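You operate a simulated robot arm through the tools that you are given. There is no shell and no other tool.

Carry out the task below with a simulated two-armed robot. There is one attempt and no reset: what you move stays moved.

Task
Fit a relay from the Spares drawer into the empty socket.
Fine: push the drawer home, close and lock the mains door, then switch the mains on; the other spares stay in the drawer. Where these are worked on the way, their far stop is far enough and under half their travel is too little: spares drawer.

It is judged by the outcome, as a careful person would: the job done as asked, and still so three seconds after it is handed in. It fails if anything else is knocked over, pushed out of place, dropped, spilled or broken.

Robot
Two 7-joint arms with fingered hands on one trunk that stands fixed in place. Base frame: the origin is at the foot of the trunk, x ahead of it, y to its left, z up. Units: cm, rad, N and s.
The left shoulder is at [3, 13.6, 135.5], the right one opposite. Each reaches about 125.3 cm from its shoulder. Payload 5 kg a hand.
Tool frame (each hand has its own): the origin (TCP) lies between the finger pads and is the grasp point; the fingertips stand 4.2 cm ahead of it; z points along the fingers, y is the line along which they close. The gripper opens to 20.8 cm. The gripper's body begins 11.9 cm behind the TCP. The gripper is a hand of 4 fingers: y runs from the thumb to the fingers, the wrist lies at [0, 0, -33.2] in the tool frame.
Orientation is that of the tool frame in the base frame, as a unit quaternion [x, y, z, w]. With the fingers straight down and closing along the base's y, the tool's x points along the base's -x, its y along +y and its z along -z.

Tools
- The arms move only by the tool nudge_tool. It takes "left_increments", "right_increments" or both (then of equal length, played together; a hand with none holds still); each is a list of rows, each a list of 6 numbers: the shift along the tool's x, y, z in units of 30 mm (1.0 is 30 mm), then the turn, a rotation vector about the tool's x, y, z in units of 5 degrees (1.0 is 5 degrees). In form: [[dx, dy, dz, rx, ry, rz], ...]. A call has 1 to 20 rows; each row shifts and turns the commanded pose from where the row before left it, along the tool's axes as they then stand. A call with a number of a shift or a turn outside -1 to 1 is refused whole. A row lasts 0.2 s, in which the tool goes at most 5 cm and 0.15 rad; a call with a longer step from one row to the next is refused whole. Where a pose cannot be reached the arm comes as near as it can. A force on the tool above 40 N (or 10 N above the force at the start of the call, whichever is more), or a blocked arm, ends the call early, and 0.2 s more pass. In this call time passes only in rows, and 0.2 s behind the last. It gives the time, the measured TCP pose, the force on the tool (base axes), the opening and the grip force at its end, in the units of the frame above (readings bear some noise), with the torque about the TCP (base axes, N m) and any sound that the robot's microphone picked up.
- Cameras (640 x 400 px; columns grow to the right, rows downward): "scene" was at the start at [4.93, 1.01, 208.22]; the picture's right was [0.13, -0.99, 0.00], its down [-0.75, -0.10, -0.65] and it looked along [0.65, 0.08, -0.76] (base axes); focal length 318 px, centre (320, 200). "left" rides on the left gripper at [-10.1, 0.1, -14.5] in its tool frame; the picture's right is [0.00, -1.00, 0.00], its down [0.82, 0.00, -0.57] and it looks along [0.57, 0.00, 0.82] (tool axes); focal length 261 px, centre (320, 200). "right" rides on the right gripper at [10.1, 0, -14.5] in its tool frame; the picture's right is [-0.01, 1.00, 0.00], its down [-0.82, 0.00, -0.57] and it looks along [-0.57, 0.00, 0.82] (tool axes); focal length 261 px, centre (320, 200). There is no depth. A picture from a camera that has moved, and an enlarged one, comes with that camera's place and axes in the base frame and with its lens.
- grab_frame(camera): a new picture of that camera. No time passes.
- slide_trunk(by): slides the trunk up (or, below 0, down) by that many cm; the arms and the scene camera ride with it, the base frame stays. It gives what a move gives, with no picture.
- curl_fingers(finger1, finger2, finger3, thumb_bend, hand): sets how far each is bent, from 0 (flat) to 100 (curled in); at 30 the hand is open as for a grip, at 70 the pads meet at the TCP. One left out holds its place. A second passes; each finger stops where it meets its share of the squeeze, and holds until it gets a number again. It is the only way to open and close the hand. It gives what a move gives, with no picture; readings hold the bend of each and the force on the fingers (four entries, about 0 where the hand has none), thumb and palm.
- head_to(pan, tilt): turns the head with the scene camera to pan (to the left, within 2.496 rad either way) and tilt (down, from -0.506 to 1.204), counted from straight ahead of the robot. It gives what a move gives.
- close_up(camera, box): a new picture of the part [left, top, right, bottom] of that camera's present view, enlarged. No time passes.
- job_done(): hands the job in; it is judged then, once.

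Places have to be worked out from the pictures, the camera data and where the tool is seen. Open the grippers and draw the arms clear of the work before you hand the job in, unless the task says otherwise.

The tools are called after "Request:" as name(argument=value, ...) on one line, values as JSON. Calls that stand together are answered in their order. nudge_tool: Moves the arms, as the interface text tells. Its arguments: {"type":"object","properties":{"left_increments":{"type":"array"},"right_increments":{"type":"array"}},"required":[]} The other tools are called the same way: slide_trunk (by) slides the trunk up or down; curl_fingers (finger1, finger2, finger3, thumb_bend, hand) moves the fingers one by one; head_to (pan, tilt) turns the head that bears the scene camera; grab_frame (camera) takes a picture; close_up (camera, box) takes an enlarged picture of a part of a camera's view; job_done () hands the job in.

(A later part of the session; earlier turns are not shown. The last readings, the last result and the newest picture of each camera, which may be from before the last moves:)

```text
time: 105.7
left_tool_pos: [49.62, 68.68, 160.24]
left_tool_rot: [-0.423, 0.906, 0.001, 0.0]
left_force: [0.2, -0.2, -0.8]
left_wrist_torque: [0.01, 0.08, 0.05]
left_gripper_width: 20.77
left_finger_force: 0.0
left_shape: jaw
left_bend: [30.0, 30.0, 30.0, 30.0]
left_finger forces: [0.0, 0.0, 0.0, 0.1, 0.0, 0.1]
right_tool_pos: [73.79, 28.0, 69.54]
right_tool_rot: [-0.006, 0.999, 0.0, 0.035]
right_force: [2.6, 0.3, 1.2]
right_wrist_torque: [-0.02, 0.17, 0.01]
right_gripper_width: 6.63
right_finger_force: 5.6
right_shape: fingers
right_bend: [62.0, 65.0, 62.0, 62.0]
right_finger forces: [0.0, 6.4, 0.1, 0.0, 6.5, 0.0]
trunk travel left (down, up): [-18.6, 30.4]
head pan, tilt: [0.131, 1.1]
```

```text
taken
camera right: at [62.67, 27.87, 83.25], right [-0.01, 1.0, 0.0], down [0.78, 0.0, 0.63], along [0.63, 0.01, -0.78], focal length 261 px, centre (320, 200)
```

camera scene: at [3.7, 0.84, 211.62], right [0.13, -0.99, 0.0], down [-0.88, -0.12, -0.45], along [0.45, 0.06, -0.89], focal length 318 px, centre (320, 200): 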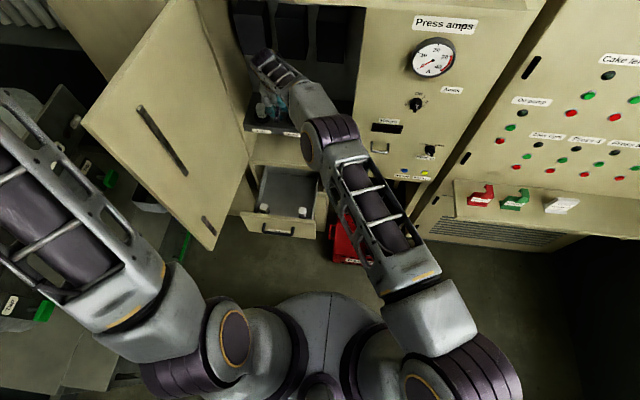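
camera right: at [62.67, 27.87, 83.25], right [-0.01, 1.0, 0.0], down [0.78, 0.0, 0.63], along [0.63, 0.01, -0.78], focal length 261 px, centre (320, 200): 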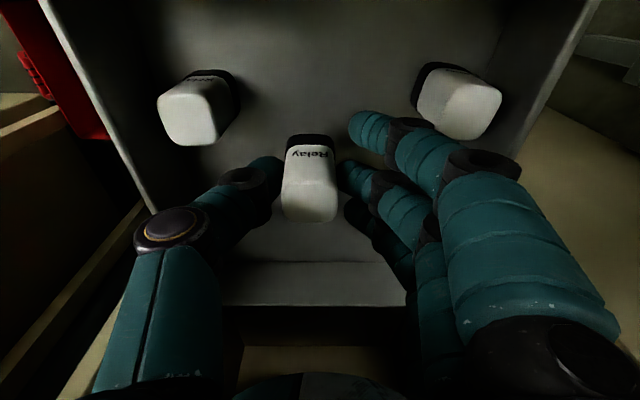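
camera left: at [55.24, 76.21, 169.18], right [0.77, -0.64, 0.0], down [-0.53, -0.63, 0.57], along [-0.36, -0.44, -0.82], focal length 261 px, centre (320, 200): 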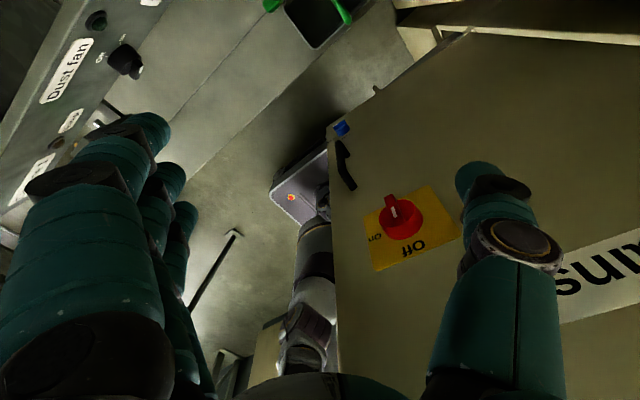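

Clear of both neighbours. I lower further, then in small steps until contact.

Request:
nudge_tool(right_increments=[[0.02, 0, 0.4, 0, 0, 0], [0.02, 0, 0.4, 0, 0, 0], [0.02, 0, 0.3, 0, 0, 0]])

Request:
nudge_tool(right_increments=[[0.01, 0, 0.15, 0, 0, 0]])

Request:
nudge_tool(right_increments=[[0.01, 0, 0.12, 0, 0, 0]])

Request:
close_up(camera="right", box=[192, 80, 448, 240])

```text
time: 106.5
left_tool_pos: [49.7, 68.7, 160.28]
left_tool_rot: [-0.423, 0.906, 0.001, 0.001]
left_force: [0.2, 0.4, -0.6]
left_wrist_torque: [-0.03, 0.02, 0.04]
left_gripper_width: 20.77
left_finger_force: 0.1
left_shape: jaw
left_bend: [30.0, 30.0, 30.0, 30.0]
left_finger forces: [0.0, 0.0, 0.1, 0.1, 0.0, 0.0]
right_tool_pos: [73.65, 28.19, 66.06]
right_tool_rot: [-0.007, 0.999, 0.001, 0.035]
right_force: [0.7, 0.2, -0.2]
right_wrist_torque: [-0.01, 0.07, -0.02]
right_gripper_width: 6.63
right_finger_force: 6.1
right_shape: fingers
right_bend: [62.0, 65.0, 62.0, 62.0]
right_finger forces: [0.0, 6.3, 0.0, 0.0, 6.4, 0.0]
trunk travel left (down, up): [-18.6, 30.4]
head pan, tilt: [0.131, 1.1]
```

```text
time: 106.9
left_tool_pos: [49.47, 68.61, 160.36]
left_tool_rot: [-0.423, 0.906, 0.001, 0.0]
left_force: [0.4, -0.2, -0.3]
left_wrist_torque: [-0.03, 0.01, 0.0]
left_gripper_width: 20.76
left_finger_force: 0.1
left_shape: jaw
left_bend: [30.0, 30.0, 30.0, 30.0]
left_finger forces: [0.1, 0.0, 0.0, 0.0, 0.1, 0.0]
right_tool_pos: [73.64, 28.11, 65.79]
right_tool_rot: [-0.006, 0.999, 0.001, 0.036]
right_force: [1.4, -0.2, -0.3]
right_wrist_torque: [-0.03, 0.04, 0.02]
right_gripper_width: 6.63
right_finger_force: 6.8
right_shape: fingers
right_bend: [62.0, 65.0, 62.0, 62.0]
right_finger forces: [0.0, 6.4, 0.1, 0.0, 6.4, 0.1]
trunk travel left (down, up): [-18.6, 30.4]
head pan, tilt: [0.131, 1.1]
```

```text
time: 107.3
left_tool_pos: [49.5, 68.58, 160.27]
left_tool_rot: [-0.423, 0.906, 0.001, 0.0]
left_force: [0.5, -0.5, 0.3]
left_wrist_torque: [-0.01, 0.03, -0.01]
left_gripper_width: 20.77
left_finger_force: 0.0
left_shape: jaw
left_bend: [30.0, 30.0, 30.0, 30.0]
left_finger forces: [0.0, 0.1, 0.0, 0.0, 0.1, 0.0]
right_tool_pos: [73.59, 28.13, 65.37]
right_tool_rot: [-0.006, 0.999, 0.002, 0.035]
right_force: [0.8, 0.3, -1.1]
right_wrist_torque: [-0.03, 0.04, -0.01]
right_gripper_width: 6.62
right_finger_force: 6.4
right_shape: fingers
right_bend: [62.0, 65.0, 62.0, 62.0]
right_finger forces: [0.0, 6.3, 0.0, 0.0, 6.5, 0.0]
trunk travel left (down, up): [-18.6, 30.4]
head pan, tilt: [0.131, 1.1]
```

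```text
2.50 times, centred on (320, 160) of right
camera zoom: at [62.58, 27.93, 79.1], right [-0.01, 1.0, 0.0], down [0.78, 0.01, 0.63], along [0.63, 0.01, -0.78], focal length 652 px, centre (320, 300)
```

zoom: 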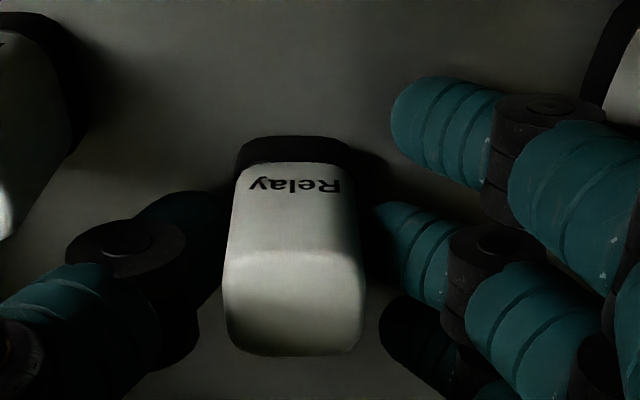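

Still no contact at 65.4; keep stepping down 0.35 cm at a time.

Request:
nudge_tool(right_increments=[[0.01, 0, 0.12, 0, 0, 0]])

Request:
nudge_tool(right_increments=[[0.01, 0, 0.12, 0, 0, 0]])

Request:
close_up(camera="right", box=[192, 80, 448, 240])

```text
time: 107.7
left_tool_pos: [49.45, 68.57, 160.31]
left_tool_rot: [-0.423, 0.906, 0.0, 0.0]
left_force: [-0.9, -0.9, -0.5]
left_wrist_torque: [0.01, 0.01, -0.01]
left_gripper_width: 20.8
left_finger_force: 0.1
left_shape: jaw
left_bend: [30.0, 30.0, 30.0, 30.0]
left_finger forces: [0.1, 0.1, 0.0, 0.0, 0.0, 0.1]
right_tool_pos: [73.64, 28.16, 65.05]
right_tool_rot: [-0.006, 0.999, 0.0, 0.035]
right_force: [-0.6, -2.1, 7.0]
right_wrist_torque: [-0.08, -0.01, 0.01]
right_gripper_width: 6.65
right_finger_force: 7.5
right_shape: fingers
right_bend: [62.0, 65.0, 62.0, 62.0]
right_finger forces: [0.1, 7.1, 0.0, 0.1, 8.5, 0.1]
trunk travel left (down, up): [-18.6, 30.4]
head pan, tilt: [0.131, 1.1]
```

```text
time: 108.1
left_tool_pos: [49.42, 68.51, 160.4]
left_tool_rot: [-0.423, 0.906, 0.0, 0.0]
left_force: [0.3, 0.0, -0.2]
left_wrist_torque: [0.02, -0.03, -0.02]
left_gripper_width: 20.76
left_finger_force: 0.1
left_shape: jaw
left_bend: [30.0, 30.0, 30.0, 30.0]
left_finger forces: [0.0, 0.0, 0.0, 0.0, 0.1, 0.0]
right_tool_pos: [73.63, 28.13, 64.8]
right_tool_rot: [-0.005, 0.999, 0.002, 0.037]
right_force: [1.3, -0.5, 14.8]
right_wrist_torque: [-0.14, -0.09, -0.01]
right_gripper_width: 6.68
right_finger_force: 9.1
right_shape: fingers
right_bend: [62.0, 65.0, 62.0, 62.0]
right_finger forces: [0.0, 10.1, 0.0, 0.0, 9.5, 0.1]
trunk travel left (down, up): [-18.6, 30.4]
head pan, tilt: [0.131, 1.1]
```

```text
2.50 times, centred on (320, 160) of right
camera zoom: at [62.53, 27.95, 78.56], right [-0.01, 1.0, 0.0], down [0.78, 0.0, 0.63], along [0.63, 0.01, -0.78], focal length 652 px, centre (320, 300)
```

zoom: 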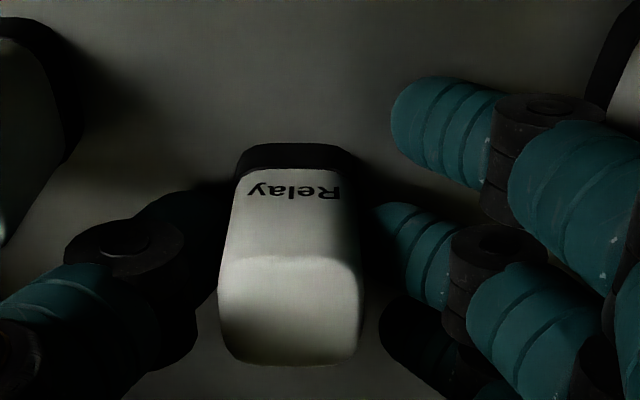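

Firm flat contact (15 N). I release the relay here.

Request:
curl_fingers(hand="right", finger2=58, thumb_bend=60)

Request:
nudge_tool(right_increments=[[0, 0, -0.5, 0, 0, 0], [0, 0, -0.8, 0, 0, 0], [0, 0, -0.8, 0, 0, 0], [0, 0, -0.8, 0, 0, 0], [0, 0, -0.8, 0, 0, 0]])

Request:
grab_frame(camera="right")

Request:
close_up(camera="right", box=[192, 80, 448, 240])

```text
time: 109.1
left_tool_pos: [49.6, 68.57, 160.23]
left_tool_rot: [-0.423, 0.906, 0.001, 0.0]
left_force: [-0.2, 0.6, 0.0]
left_wrist_torque: [0.02, 0.0, 0.0]
left_gripper_width: 20.79
left_finger_force: 0.1
left_shape: jaw
left_bend: [30.0, 30.0, 30.0, 30.0]
left_finger forces: [0.1, 0.0, 0.0, 0.1, 0.0, 0.0]
right_tool_pos: [73.55, 28.02, 64.72]
right_tool_rot: [-0.006, 0.999, 0.001, 0.035]
right_force: [-0.2, 0.4, -0.1]
right_wrist_torque: [0.03, 0.01, 0.02]
right_gripper_width: 6.71
right_finger_force: 0.2
right_shape: fingers
right_bend: [62.0, 57.0, 62.0, 60.0]
right_finger forces: [0.1, 0.0, 0.0, 0.1, 0.0, 0.0]
trunk travel left (down, up): [-18.6, 30.4]
head pan, tilt: [0.131, 1.1]
```

```text
time: 110.3
left_tool_pos: [49.47, 68.52, 160.36]
left_tool_rot: [-0.423, 0.906, 0.0, 0.0]
left_force: [0.6, 0.3, 0.9]
left_wrist_torque: [0.01, -0.06, 0.02]
left_gripper_width: 20.76
left_finger_force: 0.0
left_shape: jaw
left_bend: [30.0, 30.0, 30.0, 30.0]
left_finger forces: [0.1, 0.1, 0.1, 0.0, 0.1, 0.1]
right_tool_pos: [72.65, 27.74, 75.82]
right_tool_rot: [-0.007, 0.999, 0.001, 0.034]
right_force: [-1.4, -0.6, -0.1]
right_wrist_torque: [0.0, -0.11, 0.02]
right_gripper_width: 6.72
right_finger_force: 0.0
right_shape: fingers
right_bend: [62.0, 57.0, 62.0, 60.0]
right_finger forces: [0.0, 0.1, 0.0, 0.0, 0.0, 0.1]
trunk travel left (down, up): [-18.6, 30.4]
head pan, tilt: [0.131, 1.1]
```

```text
taken
camera right: at [61.6, 27.55, 89.51], right [-0.01, 1.0, 0.0], down [0.78, 0.01, 0.63], along [0.63, 0.01, -0.78], focal length 261 px, centre (320, 200)
```

right: 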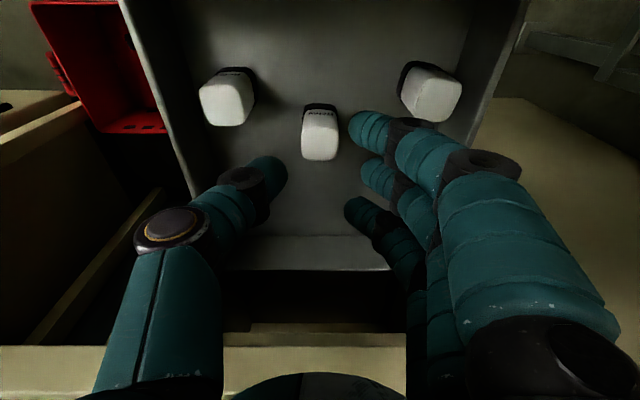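

```text
2.50 times, centred on (320, 160) of right
camera zoom: at [61.6, 27.55, 89.51], right [-0.01, 1.0, 0.0], down [0.78, 0.01, 0.63], along [0.63, 0.01, -0.78], focal length 652 px, centre (320, 300)
```

zoom: 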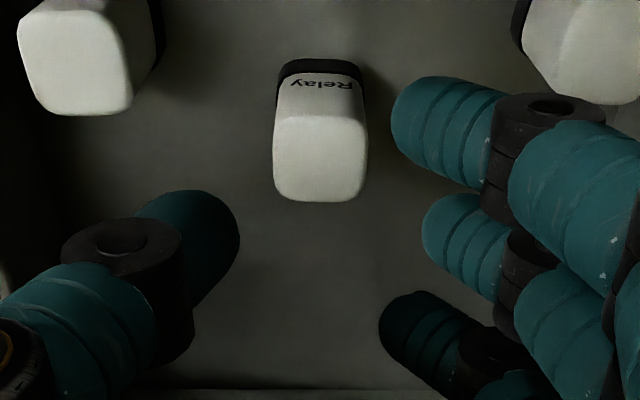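

The relay stands upright at ≈[73.45, 27.8]. I set the hand to 17° tilt and re-approach so the TCP sits ~2.3 cm above its top, gripping only the upper part.

Request:
curl_fingers(hand="right", finger1=57, finger2=57, finger3=57, thumb_bend=59)

Request:
nudge_tool(right_increments=[[0, 0, 0, 0, -1, 0], [0, 0, 0, 0, -1, 0], [0, 0, 0, 0, -0.62, 0], [0.27, 0.029, 0.789, 0, 0, 0], [0.27, 0.029, 0.789, 0, 0, 0]])

Request:
close_up(camera="right", box=[192, 80, 448, 240])

Request:
close_up(camera="scene", box=[212, 130, 340, 210])

```text
time: 111.3
left_tool_pos: [49.55, 68.75, 160.28]
left_tool_rot: [-0.422, 0.906, 0.001, -0.001]
left_force: [0.3, 0.8, 0.4]
left_wrist_torque: [0.02, 0.02, -0.02]
left_gripper_width: 20.78
left_finger_force: 0.1
left_shape: jaw
left_bend: [30.0, 30.0, 30.0, 30.0]
left_finger forces: [0.1, 0.0, 0.0, 0.0, 0.1, 0.1]
right_tool_pos: [72.67, 27.77, 75.76]
right_tool_rot: [-0.007, 0.999, 0.001, 0.034]
right_force: [0.4, 0.4, -0.2]
right_wrist_torque: [0.0, 0.0, 0.0]
right_gripper_width: 8.23
right_finger_force: 0.0
right_shape: fingers
right_bend: [56.0, 56.0, 56.0, 59.0]
right_finger forces: [0.1, 0.1, 0.0, 0.0, 0.0, 0.0]
trunk travel left (down, up): [-18.6, 30.4]
head pan, tilt: [0.131, 1.1]
```

```text
time: 112.5
left_tool_pos: [49.53, 68.62, 160.31]
left_tool_rot: [-0.423, 0.906, 0.001, 0.0]
left_force: [0.0, 1.0, -0.4]
left_wrist_torque: [-0.01, 0.01, -0.02]
left_gripper_width: 20.79
left_finger_force: 0.0
left_shape: jaw
left_bend: [30.0, 30.0, 30.0, 30.0]
left_finger forces: [0.1, 0.1, 0.1, 0.0, 0.0, 0.0]
right_tool_pos: [72.68, 28.14, 70.77]
right_tool_rot: [-0.007, 0.989, 0.002, 0.149]
right_force: [1.1, 0.8, 0.2]
right_wrist_torque: [-0.04, 0.15, -0.05]
right_gripper_width: 8.24
right_finger_force: 0.1
right_shape: fingers
right_bend: [56.0, 56.0, 56.0, 59.0]
right_finger forces: [0.0, 0.1, 0.0, 0.1, 0.0, 0.1]
trunk travel left (down, up): [-18.6, 30.4]
head pan, tilt: [0.131, 1.1]
```

```text
2.50 times, centred on (320, 160) of right
camera zoom: at [58.78, 27.84, 81.63], right [-0.01, 1.0, 0.0], down [0.62, 0.0, 0.79], along [0.79, 0.01, -0.62], focal length 652 px, centre (320, 300)
```

zoom: 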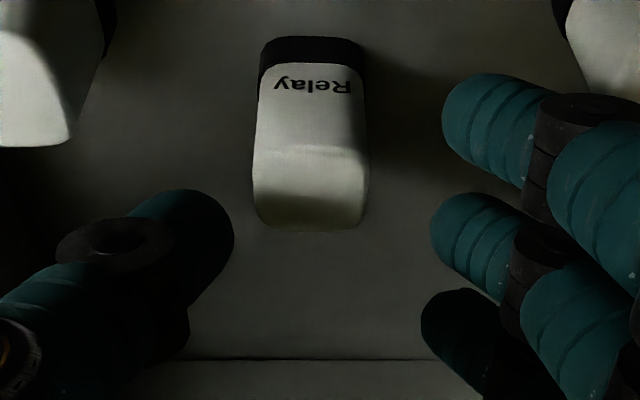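

```text
5.00 times, centred on (276, 170) of scene
camera zoom: at [3.54, 0.88, 187.63], right [0.13, -0.99, 0.0], down [-0.88, -0.12, -0.45], along [0.45, 0.06, -0.89], focal length 1588 px, centre (540, 350)
```

zoom: 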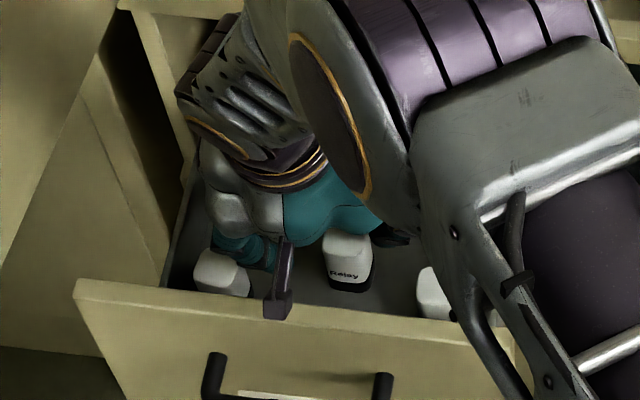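

Alignment is good. I finish the approach (2.5 cm down, 0.6 cm back), set the thumb wall, and close the middle finger.

Request:
nudge_tool(right_increments=[[0.214, -0.022, 0.365, 0, 0, 0], [0.214, -0.022, 0.365, 0, 0, 0]])

Request:
curl_fingers(hand="right", thumb_bend=63)

Request:
curl_fingers(hand="right", finger2=74)

Request:
nudge_tool(right_increments=[[-0.1, 0, -0.32, 0, 0, 0], [-0.2, 0, -0.64, 0, 0, 0]])

Request:
close_up(camera="right", box=[192, 60, 448, 220])

```text
time: 113.1
left_tool_pos: [49.48, 68.63, 160.29]
left_tool_rot: [-0.423, 0.906, 0.001, -0.001]
left_force: [0.2, -0.6, 0.2]
left_wrist_torque: [-0.02, 0.01, -0.02]
left_gripper_width: 20.78
left_finger_force: 0.1
left_shape: jaw
left_bend: [30.0, 30.0, 30.0, 30.0]
left_finger forces: [0.1, 0.1, 0.0, 0.0, 0.1, 0.0]
right_tool_pos: [72.01, 28.02, 68.48]
right_tool_rot: [-0.006, 0.989, 0.002, 0.149]
right_force: [0.5, -0.3, 1.3]
right_wrist_torque: [0.01, 0.08, -0.01]
right_gripper_width: 8.24
right_finger_force: 0.1
right_shape: fingers
right_bend: [56.0, 56.0, 56.0, 59.0]
right_finger forces: [0.0, 0.1, 0.1, 0.1, 0.1, 0.1]
trunk travel left (down, up): [-18.6, 30.4]
head pan, tilt: [0.131, 1.1]
```

```text
time: 114.1
left_tool_pos: [49.46, 68.55, 160.27]
left_tool_rot: [-0.422, 0.907, 0.0, -0.001]
left_force: [0.8, 0.5, -0.4]
left_wrist_torque: [0.02, 0.01, -0.02]
left_gripper_width: 20.79
left_finger_force: 0.0
left_shape: jaw
left_bend: [30.0, 30.0, 30.0, 30.0]
left_finger forces: [0.0, 0.1, 0.0, 0.0, 0.0, 0.0]
right_tool_pos: [71.94, 28.08, 68.49]
right_tool_rot: [-0.006, 0.989, 0.002, 0.149]
right_force: [0.2, 0.4, -0.3]
right_wrist_torque: [0.01, -0.03, 0.0]
right_gripper_width: 7.42
right_finger_force: 0.1
right_shape: fingers
right_bend: [56.0, 56.0, 56.0, 63.0]
right_finger forces: [0.1, 0.0, 0.0, 0.0, 0.1, 0.0]
trunk travel left (down, up): [-18.6, 30.4]
head pan, tilt: [0.131, 1.1]
```

```text
time: 115.1
left_tool_pos: [49.47, 68.58, 160.28]
left_tool_rot: [-0.423, 0.906, 0.0, 0.0]
left_force: [0.4, 0.2, 0.2]
left_wrist_torque: [0.01, 0.02, 0.02]
left_gripper_width: 20.77
left_finger_force: 0.0
left_shape: jaw
left_bend: [30.0, 30.0, 30.0, 30.0]
left_finger forces: [0.0, 0.0, 0.1, 0.0, 0.0, 0.0]
right_tool_pos: [71.92, 28.11, 68.57]
right_tool_rot: [-0.006, 0.989, 0.002, 0.149]
right_force: [-0.2, 0.9, 4.6]
right_wrist_torque: [-0.03, -0.07, 0.0]
right_gripper_width: 7.9
right_finger_force: 7.7
right_shape: fingers
right_bend: [56.0, 65.0, 56.0, 62.0]
right_finger forces: [0.0, 8.4, 0.0, 0.1, 7.9, 0.0]
trunk travel left (down, up): [-18.6, 30.4]
head pan, tilt: [0.131, 1.1]
```

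```text
time: 115.7
left_tool_pos: [49.48, 68.58, 160.41]
left_tool_rot: [-0.423, 0.906, -0.001, 0.0]
left_force: [-0.8, -0.6, 0.2]
left_wrist_torque: [0.01, -0.03, 0.04]
left_gripper_width: 20.79
left_finger_force: 0.0
left_shape: jaw
left_bend: [30.0, 30.0, 30.0, 30.0]
left_finger forces: [0.0, 0.0, 0.0, 0.0, 0.0, 0.1]
right_tool_pos: [71.95, 28.02, 71.48]
right_tool_rot: [-0.007, 0.989, 0.001, 0.149]
right_force: [-1.2, 0.6, -1.5]
right_wrist_torque: [0.03, -0.12, 0.01]
right_gripper_width: 7.93
right_finger_force: 7.1
right_shape: fingers
right_bend: [56.0, 65.0, 56.0, 62.0]
right_finger forces: [0.0, 7.1, 0.1, 0.0, 7.2, 0.1]
trunk travel left (down, up): [-18.6, 30.4]
head pan, tilt: [0.131, 1.1]
```

```text
2.50 times, centred on (320, 140) of right
camera zoom: at [58.12, 27.81, 82.35], right [-0.01, 1.0, 0.0], down [0.62, 0.0, 0.79], along [0.79, 0.01, -0.62], focal length 652 px, centre (320, 350)
```

zoom: 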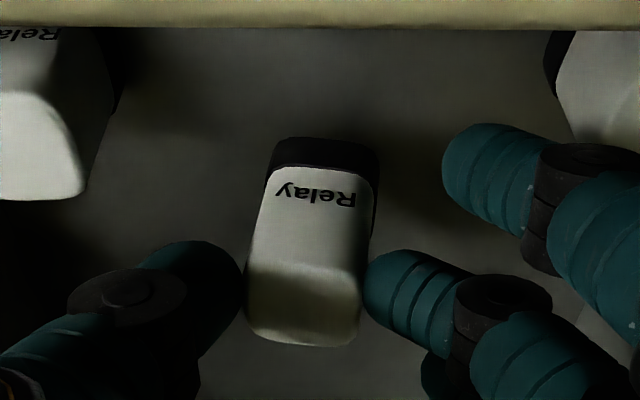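

Gripped by its upper half and lifted. I raise the trunk 24 cm and check the relay's attitude in good light.

Request:
slide_trunk(by=24)

Request:
close_up(camera="right", box=[240, 90, 400, 190])

```text
time: 118.2
left_tool_pos: [49.53, 68.5, 184.27]
left_tool_rot: [-0.422, 0.906, 0.0, 0.0]
left_force: [1.0, 1.0, -0.9]
left_wrist_torque: [0.01, 0.01, 0.01]
left_gripper_width: 20.79
left_finger_force: 0.0
left_shape: jaw
left_bend: [30.0, 30.0, 30.0, 30.0]
left_finger forces: [0.0, 0.0, 0.0, 0.0, 0.0, 0.0]
right_tool_pos: [72.12, 28.11, 95.37]
right_tool_rot: [-0.006, 0.989, 0.002, 0.148]
right_force: [0.9, -0.3, -1.0]
right_wrist_torque: [0.0, 0.01, 0.01]
right_gripper_width: 7.94
right_finger_force: 6.7
right_shape: fingers
right_bend: [56.0, 65.0, 56.0, 62.0]
right_finger forces: [0.0, 7.1, 0.0, 0.0, 7.3, 0.1]
trunk travel left (down, up): [-42.6, 6.4]
head pan, tilt: [0.131, 1.1]
```

```text
4.00 times, centred on (320, 140) of right
camera zoom: at [58.2, 27.83, 106.29], right [-0.01, 1.0, 0.0], down [0.62, 0.0, 0.79], along [0.79, 0.01, -0.62], focal length 1043 px, centre (320, 440)
```

zoom: 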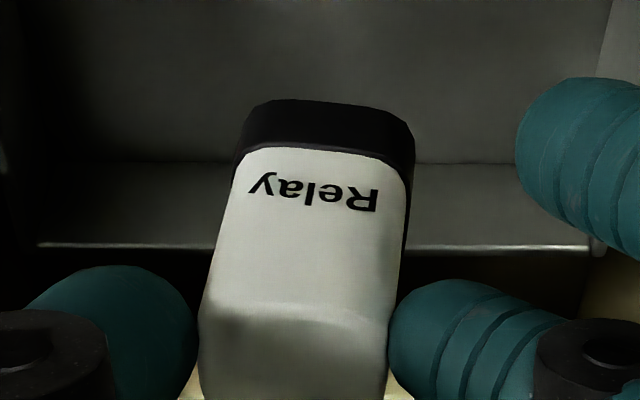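

Fit: relay leans −17° relative to the hand (i.e. upright when the hand is at 17°), with 5.7° sideways lean. I raise to z≈117, roll 5.5° and set tilt 21°.

Request:
nudge_tool(right_increments=[[-0.301, 0, -0.983, 0, 0, 0], [-0.301, 0, -0.983, 0, 0, 0], [-0.301, 0, -0.983, 0, 0, 0], [-0.301, 0, -0.983, 0, 0, 0], [-0.301, 0, -0.983, 0, 0, 0], [-0.301, 0, -0.983, 0, 0, 0], [-0.301, 0, -0.983, 0, 0, 0], [0, 0, 0, 1, 0, 0], [0, 0, 0, 0.1, -0.8, 0]])

Request:
grab_frame(camera="right")

Request:
close_up(camera="right", box=[240, 90, 400, 190])

```text
time: 120.2
left_tool_pos: [49.37, 68.62, 184.37]
left_tool_rot: [-0.422, 0.906, -0.001, 0.0]
left_force: [-0.7, 1.6, 1.2]
left_wrist_torque: [-0.04, -0.13, -0.02]
left_gripper_width: 20.8
left_finger_force: 0.1
left_shape: jaw
left_bend: [30.0, 30.0, 30.0, 30.0]
left_finger forces: [0.0, 0.1, 0.0, 0.0, 0.0, 0.1]
right_tool_pos: [71.99, 27.87, 117.14]
right_tool_rot: [-0.001, 0.982, -0.046, 0.184]
right_force: [0.2, 0.0, -0.5]
right_wrist_torque: [0.08, 0.05, 0.07]
right_gripper_width: 7.96
right_finger_force: 7.2
right_shape: fingers
right_bend: [56.0, 65.0, 56.0, 62.0]
right_finger forces: [0.0, 7.1, 0.1, 0.0, 7.1, 0.0]
trunk travel left (down, up): [-42.6, 6.4]
head pan, tilt: [0.131, 1.1]
```

```text
taken
camera right: at [57.42, 29.12, 126.9], right [0.02, 1.0, -0.09], down [0.56, 0.06, 0.83], along [0.83, -0.07, -0.56], focal length 261 px, centre (320, 200)
```

right: 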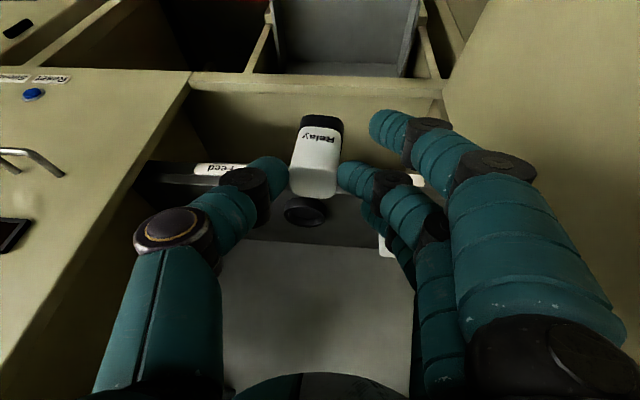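

```text
4.00 times, centred on (320, 140) of right
camera zoom: at [57.42, 29.12, 126.9], right [0.02, 1.0, -0.09], down [0.56, 0.06, 0.83], along [0.83, -0.07, -0.56], focal length 1043 px, centre (320, 440)
```

zoom: 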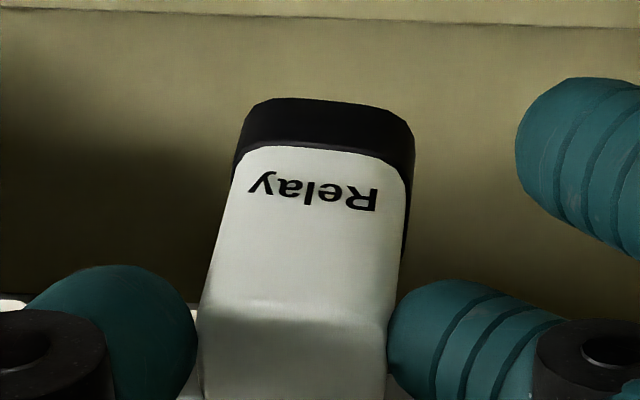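

Lean now only ~4° fore-aft and ~0° sideways. I carry it over the Pump ring, bottom ~1.2 cm above the rim.

Request:
nudge_tool(right_increments=[[-0.781, -0.1157, 0.416, 0, 0, 0], [-0.781, -0.1157, 0.416, 0, 0, 0], [-0.781, -0.1157, 0.416, 0, 0, 0], [-0.781, -0.1157, 0.416, 0, 0, 0], [-0.781, -0.1157, 0.416, 0, 0, 0], [-0.781, -0.1157, 0.416, 0, 0, 0], [-0.781, -0.1157, 0.416, 0, 0, 0], [-0.781, -0.1157, 0.416, 0, 0, 0]])

Request:
close_up(camera="right", box=[220, 60, 420, 185])

```text
time: 122.0
left_tool_pos: [49.63, 68.68, 184.24]
left_tool_rot: [-0.423, 0.906, 0.001, 0.0]
left_force: [1.6, 0.2, -0.5]
left_wrist_torque: [-0.05, 0.09, 0.0]
left_gripper_width: 20.77
left_finger_force: 0.1
left_shape: jaw
left_bend: [30.0, 30.0, 30.0, 30.0]
left_finger forces: [0.0, 0.1, 0.0, 0.0, 0.0, 0.0]
right_tool_pos: [93.11, 24.88, 114.38]
right_tool_rot: [-0.001, 0.982, -0.046, 0.182]
right_force: [0.5, 0.0, -0.2]
right_wrist_torque: [0.01, 0.17, -0.01]
right_gripper_width: 7.99
right_finger_force: 6.8
right_shape: fingers
right_bend: [56.0, 65.0, 56.0, 62.0]
right_finger forces: [0.1, 7.1, 0.0, 0.1, 7.1, 0.1]
trunk travel left (down, up): [-42.6, 6.4]
head pan, tilt: [0.131, 1.1]
```

```text
3.20 times, centred on (320, 122) of right
camera zoom: at [78.47, 26.02, 124.27], right [0.02, 1.0, -0.09], down [0.56, 0.06, 0.82], along [0.83, -0.07, -0.56], focal length 834 px, centre (320, 448)
```

zoom: 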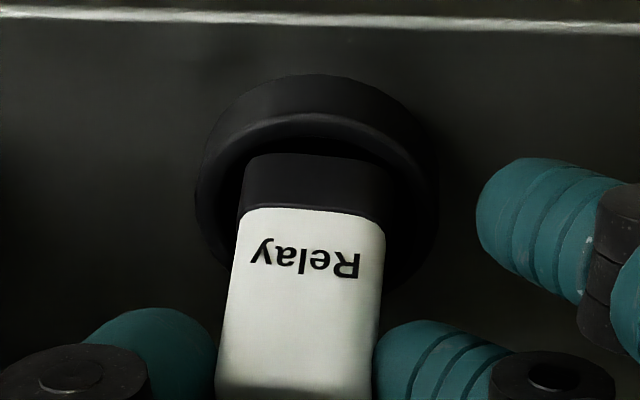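

Very clear view: base centred sideways on the ring, its near edge just inside the front inner edge. I nudge +0.25 cm in x, −0.05 in y and lower 0.5 cm, watching force and picture.

Request:
nudge_tool(right_increments=[[-0.02, -0.004, 0.18, 0, 0, 0]])

Request:
close_up(camera="right", box=[220, 60, 420, 185])

```text
time: 122.4
left_tool_pos: [49.41, 68.56, 184.24]
left_tool_rot: [-0.422, 0.907, 0.001, -0.001]
left_force: [-0.3, -0.2, -0.2]
left_wrist_torque: [-0.03, 0.02, 0.04]
left_gripper_width: 20.76
left_finger_force: 0.1
left_shape: jaw
left_bend: [30.0, 30.0, 30.0, 30.0]
left_finger forces: [0.0, 0.0, 0.1, 0.1, 0.0, 0.0]
right_tool_pos: [93.23, 24.63, 114.17]
right_tool_rot: [-0.001, 0.982, -0.046, 0.183]
right_force: [1.4, -0.4, -0.3]
right_wrist_torque: [-0.01, 0.07, 0.02]
right_gripper_width: 7.99
right_finger_force: 6.9
right_shape: fingers
right_bend: [56.0, 65.0, 56.0, 62.0]
right_finger forces: [0.0, 7.1, 0.1, 0.0, 7.3, 0.1]
trunk travel left (down, up): [-42.6, 6.4]
head pan, tilt: [0.131, 1.1]
```

```text
3.20 times, centred on (320, 122) of right
camera zoom: at [78.67, 25.85, 123.95], right [0.02, 1.0, -0.09], down [0.56, 0.06, 0.83], along [0.83, -0.07, -0.56], focal length 834 px, centre (320, 448)
```

zoom: 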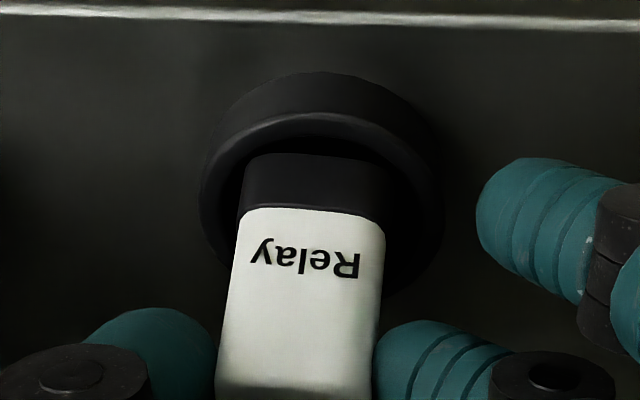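

I zoom tighter on the base/ring to see exactly where the base edge is.

Request:
close_up(camera="right", box=[272, 80, 368, 140])

```text
6.67 times, centred on (320, 110) of right
camera zoom: at [78.67, 25.85, 123.95], right [0.02, 1.0, -0.09], down [0.56, 0.06, 0.83], along [0.83, -0.07, -0.56], focal length 1738 px, centre (320, 800)
```

zoom: 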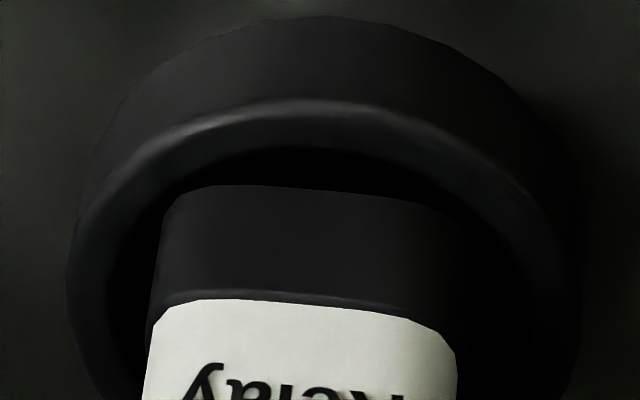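

The base edge lies further toward me than planned: the relay swung ~10° the other way during the move (hanging from its top), near edge ≈[91.5, 106.8]. That lean self-rights when pressed, but the base must go 1.2 cm forward; I do that slowly.

Request:
nudge_tool(right_increments=[[-0.075, 0.001, 0.029, 0, 0, 0], [-0.075, 0.001, 0.029, 0, 0, 0], [-0.075, 0.001, 0.029, 0, 0, 0], [-0.075, 0.001, 0.029, 0, 0, 0], [-0.075, 0.001, 0.029, 0, 0, 0]])

Request:
close_up(camera="right", box=[240, 70, 400, 170])

```text
time: 123.6
left_tool_pos: [49.58, 68.62, 184.35]
left_tool_rot: [-0.423, 0.906, -0.001, 0.0]
left_force: [-0.2, -0.5, 0.6]
left_wrist_torque: [0.01, 0.02, 0.01]
left_gripper_width: 20.75
left_finger_force: 0.0
left_shape: jaw
left_bend: [30.0, 30.0, 30.0, 30.0]
left_finger forces: [0.1, 0.1, 0.0, 0.1, 0.0, 0.0]
right_tool_pos: [93.85, 24.25, 114.08]
right_tool_rot: [-0.001, 0.982, -0.046, 0.185]
right_force: [0.6, 4.2, 0.4]
right_wrist_torque: [0.27, 0.11, 0.06]
right_gripper_width: 8.01
right_finger_force: 7.4
right_shape: fingers
right_bend: [56.0, 65.0, 56.0, 62.0]
right_finger forces: [0.0, 9.4, 0.0, 0.0, 5.8, 0.0]
right hand out of reach, approached as far as the arm can: row 1, 2, 4
trunk travel left (down, up): [-42.6, 6.4]
head pan, tilt: [0.131, 1.1]
```

```text
4.00 times, centred on (320, 120) of right
camera zoom: at [79.13, 25.3, 123.96], right [0.02, 1.0, -0.09], down [0.56, 0.06, 0.83], along [0.83, -0.06, -0.55], focal length 1043 px, centre (320, 520)
```

zoom: 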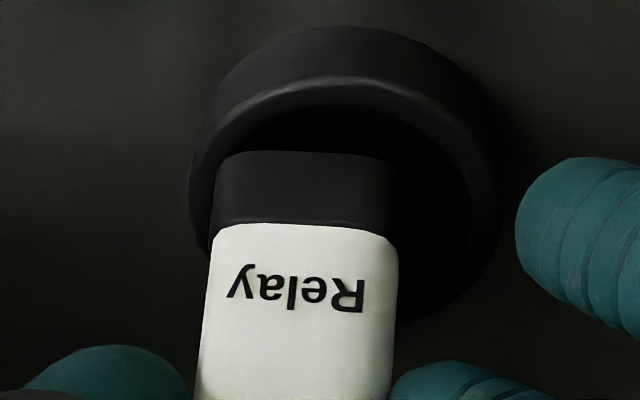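

I'm at the reach limit, which dragged the hand toward −y so the base touched the left wall. I lift 0.9 cm, tilt the hand 4° more (gains reach), and re-centre at y≈24.85.

Request:
nudge_tool(right_increments=[[-0.054, -0.014, -0.14, 0, 0, 0], [-0.054, -0.014, -0.14, 0, 0, 0], [0, 0, 0, 0, -0.4, 0], [0, 0, 0, 0, -0.4, 0], [0, 0.1, 0, 0, 0, 0], [0, 0.1, 0, 0, 0, 0]])

Request:
close_up(camera="right", box=[240, 70, 400, 170])

```text
time: 125.0
left_tool_pos: [49.48, 68.59, 184.44]
left_tool_rot: [-0.423, 0.906, 0.002, 0.0]
left_force: [0.9, -0.8, -1.2]
left_wrist_torque: [0.0, 0.0, -0.01]
left_gripper_width: 20.77
left_finger_force: 0.1
left_shape: jaw
left_bend: [30.0, 30.0, 30.0, 30.0]
left_finger forces: [0.0, 0.1, 0.0, 0.1, 0.1, 0.1]
right_tool_pos: [93.74, 24.79, 115.01]
right_tool_rot: [-0.002, 0.975, -0.046, 0.217]
right_force: [0.2, 0.6, -1.3]
right_wrist_torque: [0.03, 0.01, -0.01]
right_gripper_width: 8.0
right_finger_force: 6.6
right_shape: fingers
right_bend: [56.0, 65.0, 56.0, 62.0]
right_finger forces: [0.1, 7.2, 0.0, 0.1, 7.0, 0.1]
trunk travel left (down, up): [-42.6, 6.4]
head pan, tilt: [0.131, 1.1]
```

```text
4.00 times, centred on (320, 120) of right
camera zoom: at [78.47, 25.84, 123.93], right [0.02, 1.0, -0.09], down [0.5, 0.07, 0.86], along [0.87, -0.06, -0.5], focal length 1043 px, centre (320, 520)
```

zoom: 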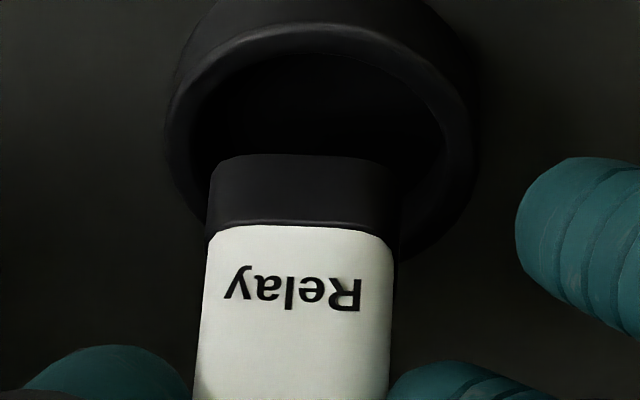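

Now well centred: near edge ≈92.6, bottom centre ≈94.4, y within 1 mm, lean ≈−6°. I lower slowly 1.5 cm.

Request:
nudge_tool(right_increments=[[0.047, 0.017, 0.115, 0, 0, 0], [0.047, 0.017, 0.115, 0, 0, 0], [0.047, 0.017, 0.115, 0, 0, 0], [0.047, 0.017, 0.115, 0, 0, 0]])

Request:
close_up(camera="right", box=[240, 70, 400, 170])

```text
time: 126.0
left_tool_pos: [49.61, 68.68, 184.4]
left_tool_rot: [-0.422, 0.906, 0.0, 0.0]
left_force: [-0.6, -0.2, 0.2]
left_wrist_torque: [-0.02, 0.03, 0.02]
left_gripper_width: 20.78
left_finger_force: 0.1
left_shape: jaw
left_bend: [30.0, 30.0, 30.0, 30.0]
left_finger forces: [0.0, 0.1, 0.1, 0.0, 0.1, 0.0]
right_tool_pos: [93.71, 24.98, 113.74]
right_tool_rot: [-0.002, 0.975, -0.046, 0.217]
right_force: [-2.0, 1.3, 4.1]
right_wrist_torque: [-0.04, -0.15, -0.02]
right_gripper_width: 7.97
right_finger_force: 6.3
right_shape: fingers
right_bend: [56.0, 66.0, 56.0, 62.0]
right_finger forces: [0.1, 6.5, 0.0, 0.0, 5.9, 0.0]
trunk travel left (down, up): [-42.6, 6.4]
head pan, tilt: [0.131, 1.1]
```

```text
4.00 times, centred on (320, 120) of right
camera zoom: at [78.51, 25.99, 122.4], right [0.02, 1.0, -0.09], down [0.5, 0.07, 0.86], along [0.87, -0.06, -0.5], focal length 1043 px, centre (320, 520)
```

zoom: 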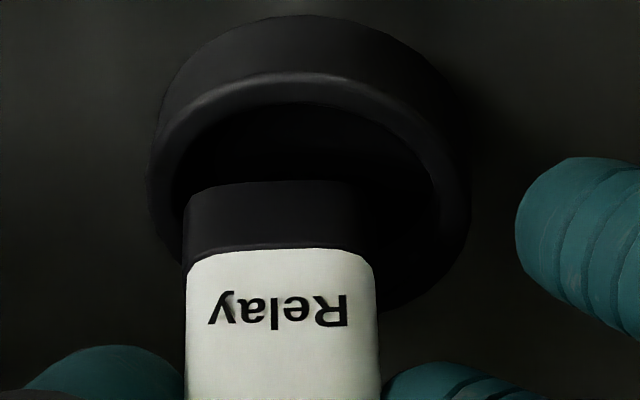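

Light contact: the base's far-left edge touched the rear-left rim (the relay is ~6.4 cm tall, longer than I assumed, so I was ~0.5 cm too far in). I lift 1.2 cm slowly and re-measure.

Request:
nudge_tool(right_increments=[[-0.056, -0.012, -0.12, 0, 0, 0], [-0.056, -0.012, -0.12, 0, 0, 0], [-0.056, -0.012, -0.12, 0, 0, 0]])

Request:
close_up(camera="right", box=[220, 60, 420, 185])

```text
time: 126.8
left_tool_pos: [49.57, 68.53, 184.35]
left_tool_rot: [-0.423, 0.906, 0.0, 0.0]
left_force: [0.5, 0.1, -0.5]
left_wrist_torque: [-0.02, -0.02, -0.02]
left_gripper_width: 20.75
left_finger_force: 0.1
left_shape: jaw
left_bend: [30.0, 30.0, 30.0, 30.0]
left_finger forces: [0.0, 0.1, 0.0, 0.0, 0.0, 0.0]
right_tool_pos: [93.85, 24.87, 114.81]
right_tool_rot: [-0.002, 0.975, -0.046, 0.217]
right_force: [-0.2, -0.8, -0.8]
right_wrist_torque: [0.0, 0.02, -0.01]
right_gripper_width: 7.96
right_finger_force: 6.1
right_shape: fingers
right_bend: [56.0, 66.0, 56.0, 62.0]
right_finger forces: [0.1, 6.2, 0.0, 0.1, 6.1, 0.0]
trunk travel left (down, up): [-42.6, 6.4]
head pan, tilt: [0.131, 1.1]
```

```text
3.20 times, centred on (320, 122) of right
camera zoom: at [78.6, 25.86, 123.58], right [0.02, 1.0, -0.09], down [0.5, 0.07, 0.86], along [0.87, -0.06, -0.5], focal length 834 px, centre (320, 448)
```

zoom: 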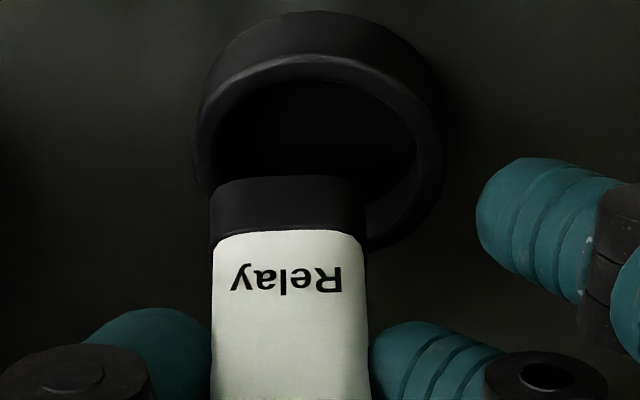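

The relay is now aligned with the hand's roll; removing the 5° roll makes it upright and moves its base +0.6 cm in y, right over the ring. I do that plus −0.25 cm in x and check.

Request:
nudge_tool(right_increments=[[0, 0, 0, -0.5, 0, 0], [0, 0, 0, -0.5, 0, 0], [0.04, 0, -0.018, 0, 0, 0], [0.04, 0, -0.018, 0, 0, 0]])

Request:
close_up(camera="right", box=[220, 60, 420, 185])

```text
time: 127.8
left_tool_pos: [49.57, 68.51, 184.36]
left_tool_rot: [-0.423, 0.906, 0.0, 0.0]
left_force: [-0.8, -0.9, -0.2]
left_wrist_torque: [0.03, -0.05, -0.05]
left_gripper_width: 20.79
left_finger_force: 0.1
left_shape: jaw
left_bend: [30.0, 30.0, 30.0, 30.0]
left_finger forces: [0.1, 0.0, 0.0, 0.1, 0.1, 0.0]
right_tool_pos: [93.59, 24.76, 114.72]
right_tool_rot: [-0.011, 0.976, -0.004, 0.217]
right_force: [0.4, -0.4, -0.4]
right_wrist_torque: [0.05, 0.01, 0.01]
right_gripper_width: 7.95
right_finger_force: 5.8
right_shape: fingers
right_bend: [56.0, 66.0, 56.0, 62.0]
right_finger forces: [0.1, 6.2, 0.0, 0.0, 6.1, 0.0]
trunk travel left (down, up): [-42.6, 6.4]
head pan, tilt: [0.131, 1.1]
```

```text
3.20 times, centred on (320, 122) of right
camera zoom: at [78.27, 24.55, 123.59], right [-0.02, 1.0, -0.01], down [0.5, 0.02, 0.86], along [0.86, 0.01, -0.5], focal length 834 px, centre (320, 448)
```

zoom: 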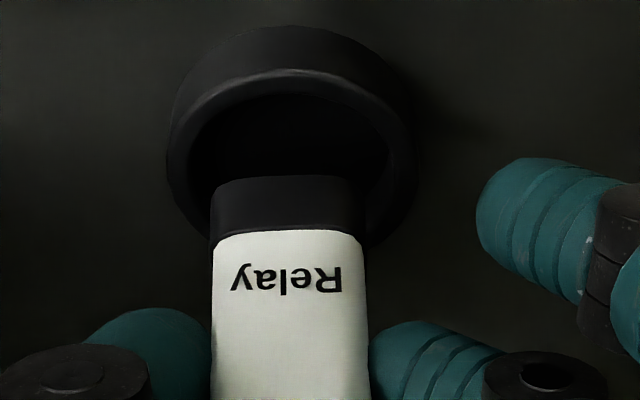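

Now the base is centred on the hole in both directions. I lower 2 cm slowly, straight down.

Request:
nudge_tool(right_increments=[[0.047, 0.0014, 0.1, 0, 0, 0], [0.047, 0.0014, 0.1, 0, 0, 0], [0.047, 0.0014, 0.1, 0, 0, 0], [0.047, 0.0014, 0.1, 0, 0, 0]])

Request:
close_up(camera="right", box=[220, 60, 420, 185])

```text
time: 128.8
left_tool_pos: [49.38, 68.64, 184.37]
left_tool_rot: [-0.422, 0.906, 0.0, 0.001]
left_force: [0.6, 0.4, 0.5]
left_wrist_torque: [-0.02, -0.01, 0.02]
left_gripper_width: 20.76
left_finger_force: 0.1
left_shape: jaw
left_bend: [30.0, 30.0, 30.0, 30.0]
left_finger forces: [0.0, 0.1, 0.1, 0.1, 0.0, 0.0]
right_tool_pos: [93.43, 24.84, 113.42]
right_tool_rot: [-0.011, 0.976, -0.002, 0.218]
right_force: [-3.7, 0.4, 8.5]
right_wrist_torque: [-0.11, -0.08, -0.02]
right_gripper_width: 7.92
right_finger_force: 7.7
right_shape: fingers
right_bend: [56.0, 66.0, 56.0, 62.0]
right_finger forces: [0.1, 7.8, 0.0, 0.1, 7.4, 0.1]
trunk travel left (down, up): [-42.6, 6.4]
head pan, tilt: [0.131, 1.1]
```

```text
3.20 times, centred on (320, 122) of right
camera zoom: at [78.2, 24.61, 122.26], right [-0.02, 1.0, -0.01], down [0.5, 0.02, 0.87], along [0.87, 0.01, -0.5], focal length 834 px, centre (320, 448)
```

zoom: 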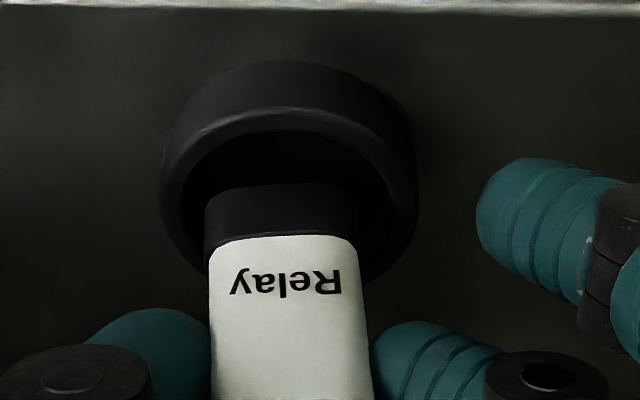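

The torque reading puts the contact at x≈97.5, i.e. the rear rim: the relay is a bit larger than assumed and ~0.7 cm too far in. I raise 1 cm, move back 0.7 cm, and look.

Request:
nudge_tool(right_increments=[[-0.047, -0.001, -0.1, 0, 0, 0], [-0.047, -0.001, -0.1, 0, 0, 0], [-0.047, -0.001, -0.1, 0, 0, 0], [0.07, 0, -0.033, 0, 0, 0], [0.07, 0, -0.033, 0, 0, 0], [0.07, 0, -0.033, 0, 0, 0]])

Request:
close_up(camera="right", box=[220, 60, 420, 185])

```text
time: 130.2
left_tool_pos: [49.46, 68.66, 184.28]
left_tool_rot: [-0.423, 0.906, 0.0, 0.0]
left_force: [-0.1, 0.6, -0.3]
left_wrist_torque: [0.0, 0.01, 0.0]
left_gripper_width: 20.77
left_finger_force: 0.0
left_shape: jaw
left_bend: [30.0, 30.0, 30.0, 30.0]
left_finger forces: [0.0, 0.0, 0.1, 0.1, 0.1, 0.0]
right_tool_pos: [93.01, 24.83, 114.51]
right_tool_rot: [-0.012, 0.976, -0.003, 0.217]
right_force: [1.0, 0.0, -0.7]
right_wrist_torque: [-0.03, 0.05, 0.01]
right_gripper_width: 7.98
right_finger_force: 6.1
right_shape: fingers
right_bend: [56.0, 66.0, 56.0, 62.0]
right_finger forces: [0.0, 6.1, 0.1, 0.0, 6.1, 0.0]
trunk travel left (down, up): [-42.6, 6.4]
head pan, tilt: [0.131, 1.1]
```

```text
3.20 times, centred on (320, 122) of right
camera zoom: at [77.6, 24.58, 123.23], right [-0.02, 1.0, -0.01], down [0.5, 0.02, 0.87], along [0.87, 0.01, -0.5], focal length 834 px, centre (320, 448)
```

zoom: 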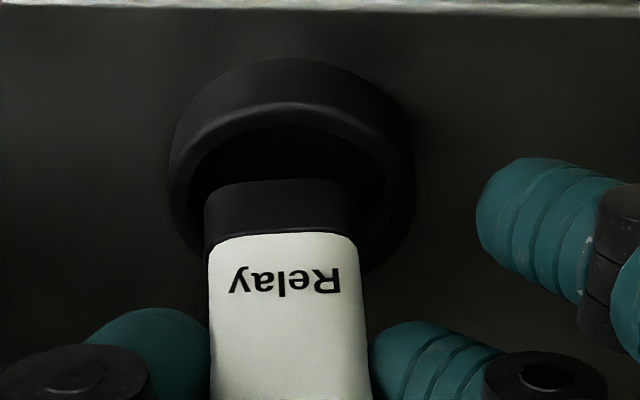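

Near edge now ≈92.5 as wanted; small +0.15 cm y correction while I lower 1.6 cm slowly.

Request:
nudge_tool(right_increments=[[0.02, 0.03, 0.045, 0, 0, 0], [0.047, 0.02, 0.1, 0, 0, 0], [0.047, 0.0014, 0.1, 0, 0, 0], [0.047, 0.0014, 0.1, 0, 0, 0]])

Request:
close_up(camera="right", box=[220, 60, 420, 185])

```text
time: 131.2
left_tool_pos: [49.55, 68.7, 184.37]
left_tool_rot: [-0.423, 0.906, 0.001, 0.0]
left_force: [1.3, 0.6, -0.1]
left_wrist_torque: [-0.04, 0.0, -0.01]
left_gripper_width: 20.8
left_finger_force: 0.1
left_shape: jaw
left_bend: [30.0, 30.0, 30.0, 30.0]
left_finger forces: [0.0, 0.0, 0.0, 0.0, 0.0, 0.0]
right_tool_pos: [92.95, 24.96, 113.23]
right_tool_rot: [-0.012, 0.976, -0.003, 0.217]
right_force: [-0.3, 0.1, -1.6]
right_wrist_torque: [-0.02, 0.01, -0.02]
right_gripper_width: 7.97
right_finger_force: 5.9
right_shape: fingers
right_bend: [56.0, 66.0, 56.0, 62.0]
right_finger forces: [0.0, 6.2, 0.0, 0.0, 6.1, 0.0]
trunk travel left (down, up): [-42.6, 6.4]
head pan, tilt: [0.131, 1.1]
```

```text
3.20 times, centred on (320, 122) of right
camera zoom: at [77.68, 24.71, 122.06], right [-0.02, 1.0, -0.01], down [0.5, 0.02, 0.87], along [0.87, 0.01, -0.5], focal length 834 px, centre (320, 448)
```

zoom: 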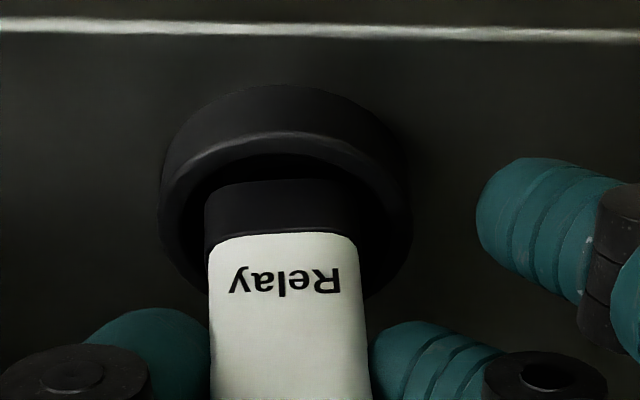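

No contact this time, already lower than before. I continue down in small steps.

Request:
nudge_tool(right_increments=[[0.047, 0.0014, 0.1, 0, 0, 0], [0.047, 0.0014, 0.1, 0, 0, 0]])

Request:
close_up(camera="right", box=[220, 60, 420, 185])

```text
time: 131.8
left_tool_pos: [49.58, 68.64, 184.24]
left_tool_rot: [-0.422, 0.906, 0.001, 0.0]
left_force: [0.5, -0.3, 1.6]
left_wrist_torque: [0.0, 0.0, 0.0]
left_gripper_width: 20.78
left_finger_force: 0.0
left_shape: jaw
left_bend: [30.0, 30.0, 30.0, 30.0]
left_finger forces: [0.0, 0.1, 0.0, 0.0, 0.0, 0.1]
right_tool_pos: [92.86, 25.01, 112.61]
right_tool_rot: [-0.012, 0.976, -0.002, 0.216]
right_force: [-0.7, 0.3, -0.7]
right_wrist_torque: [0.03, 0.03, -0.03]
right_gripper_width: 7.95
right_finger_force: 5.7
right_shape: fingers
right_bend: [56.0, 66.0, 56.0, 62.0]
right_finger forces: [0.1, 6.2, 0.0, 0.0, 6.1, 0.0]
trunk travel left (down, up): [-42.6, 6.4]
head pan, tilt: [0.131, 1.1]
```

```text
3.20 times, centred on (320, 122) of right
camera zoom: at [77.6, 24.72, 121.46], right [-0.02, 1.0, -0.01], down [0.5, 0.02, 0.87], along [0.87, 0.01, -0.5], focal length 834 px, centre (320, 448)
```

zoom: 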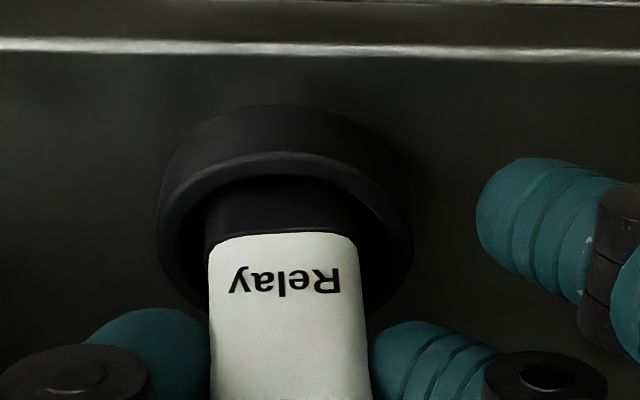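

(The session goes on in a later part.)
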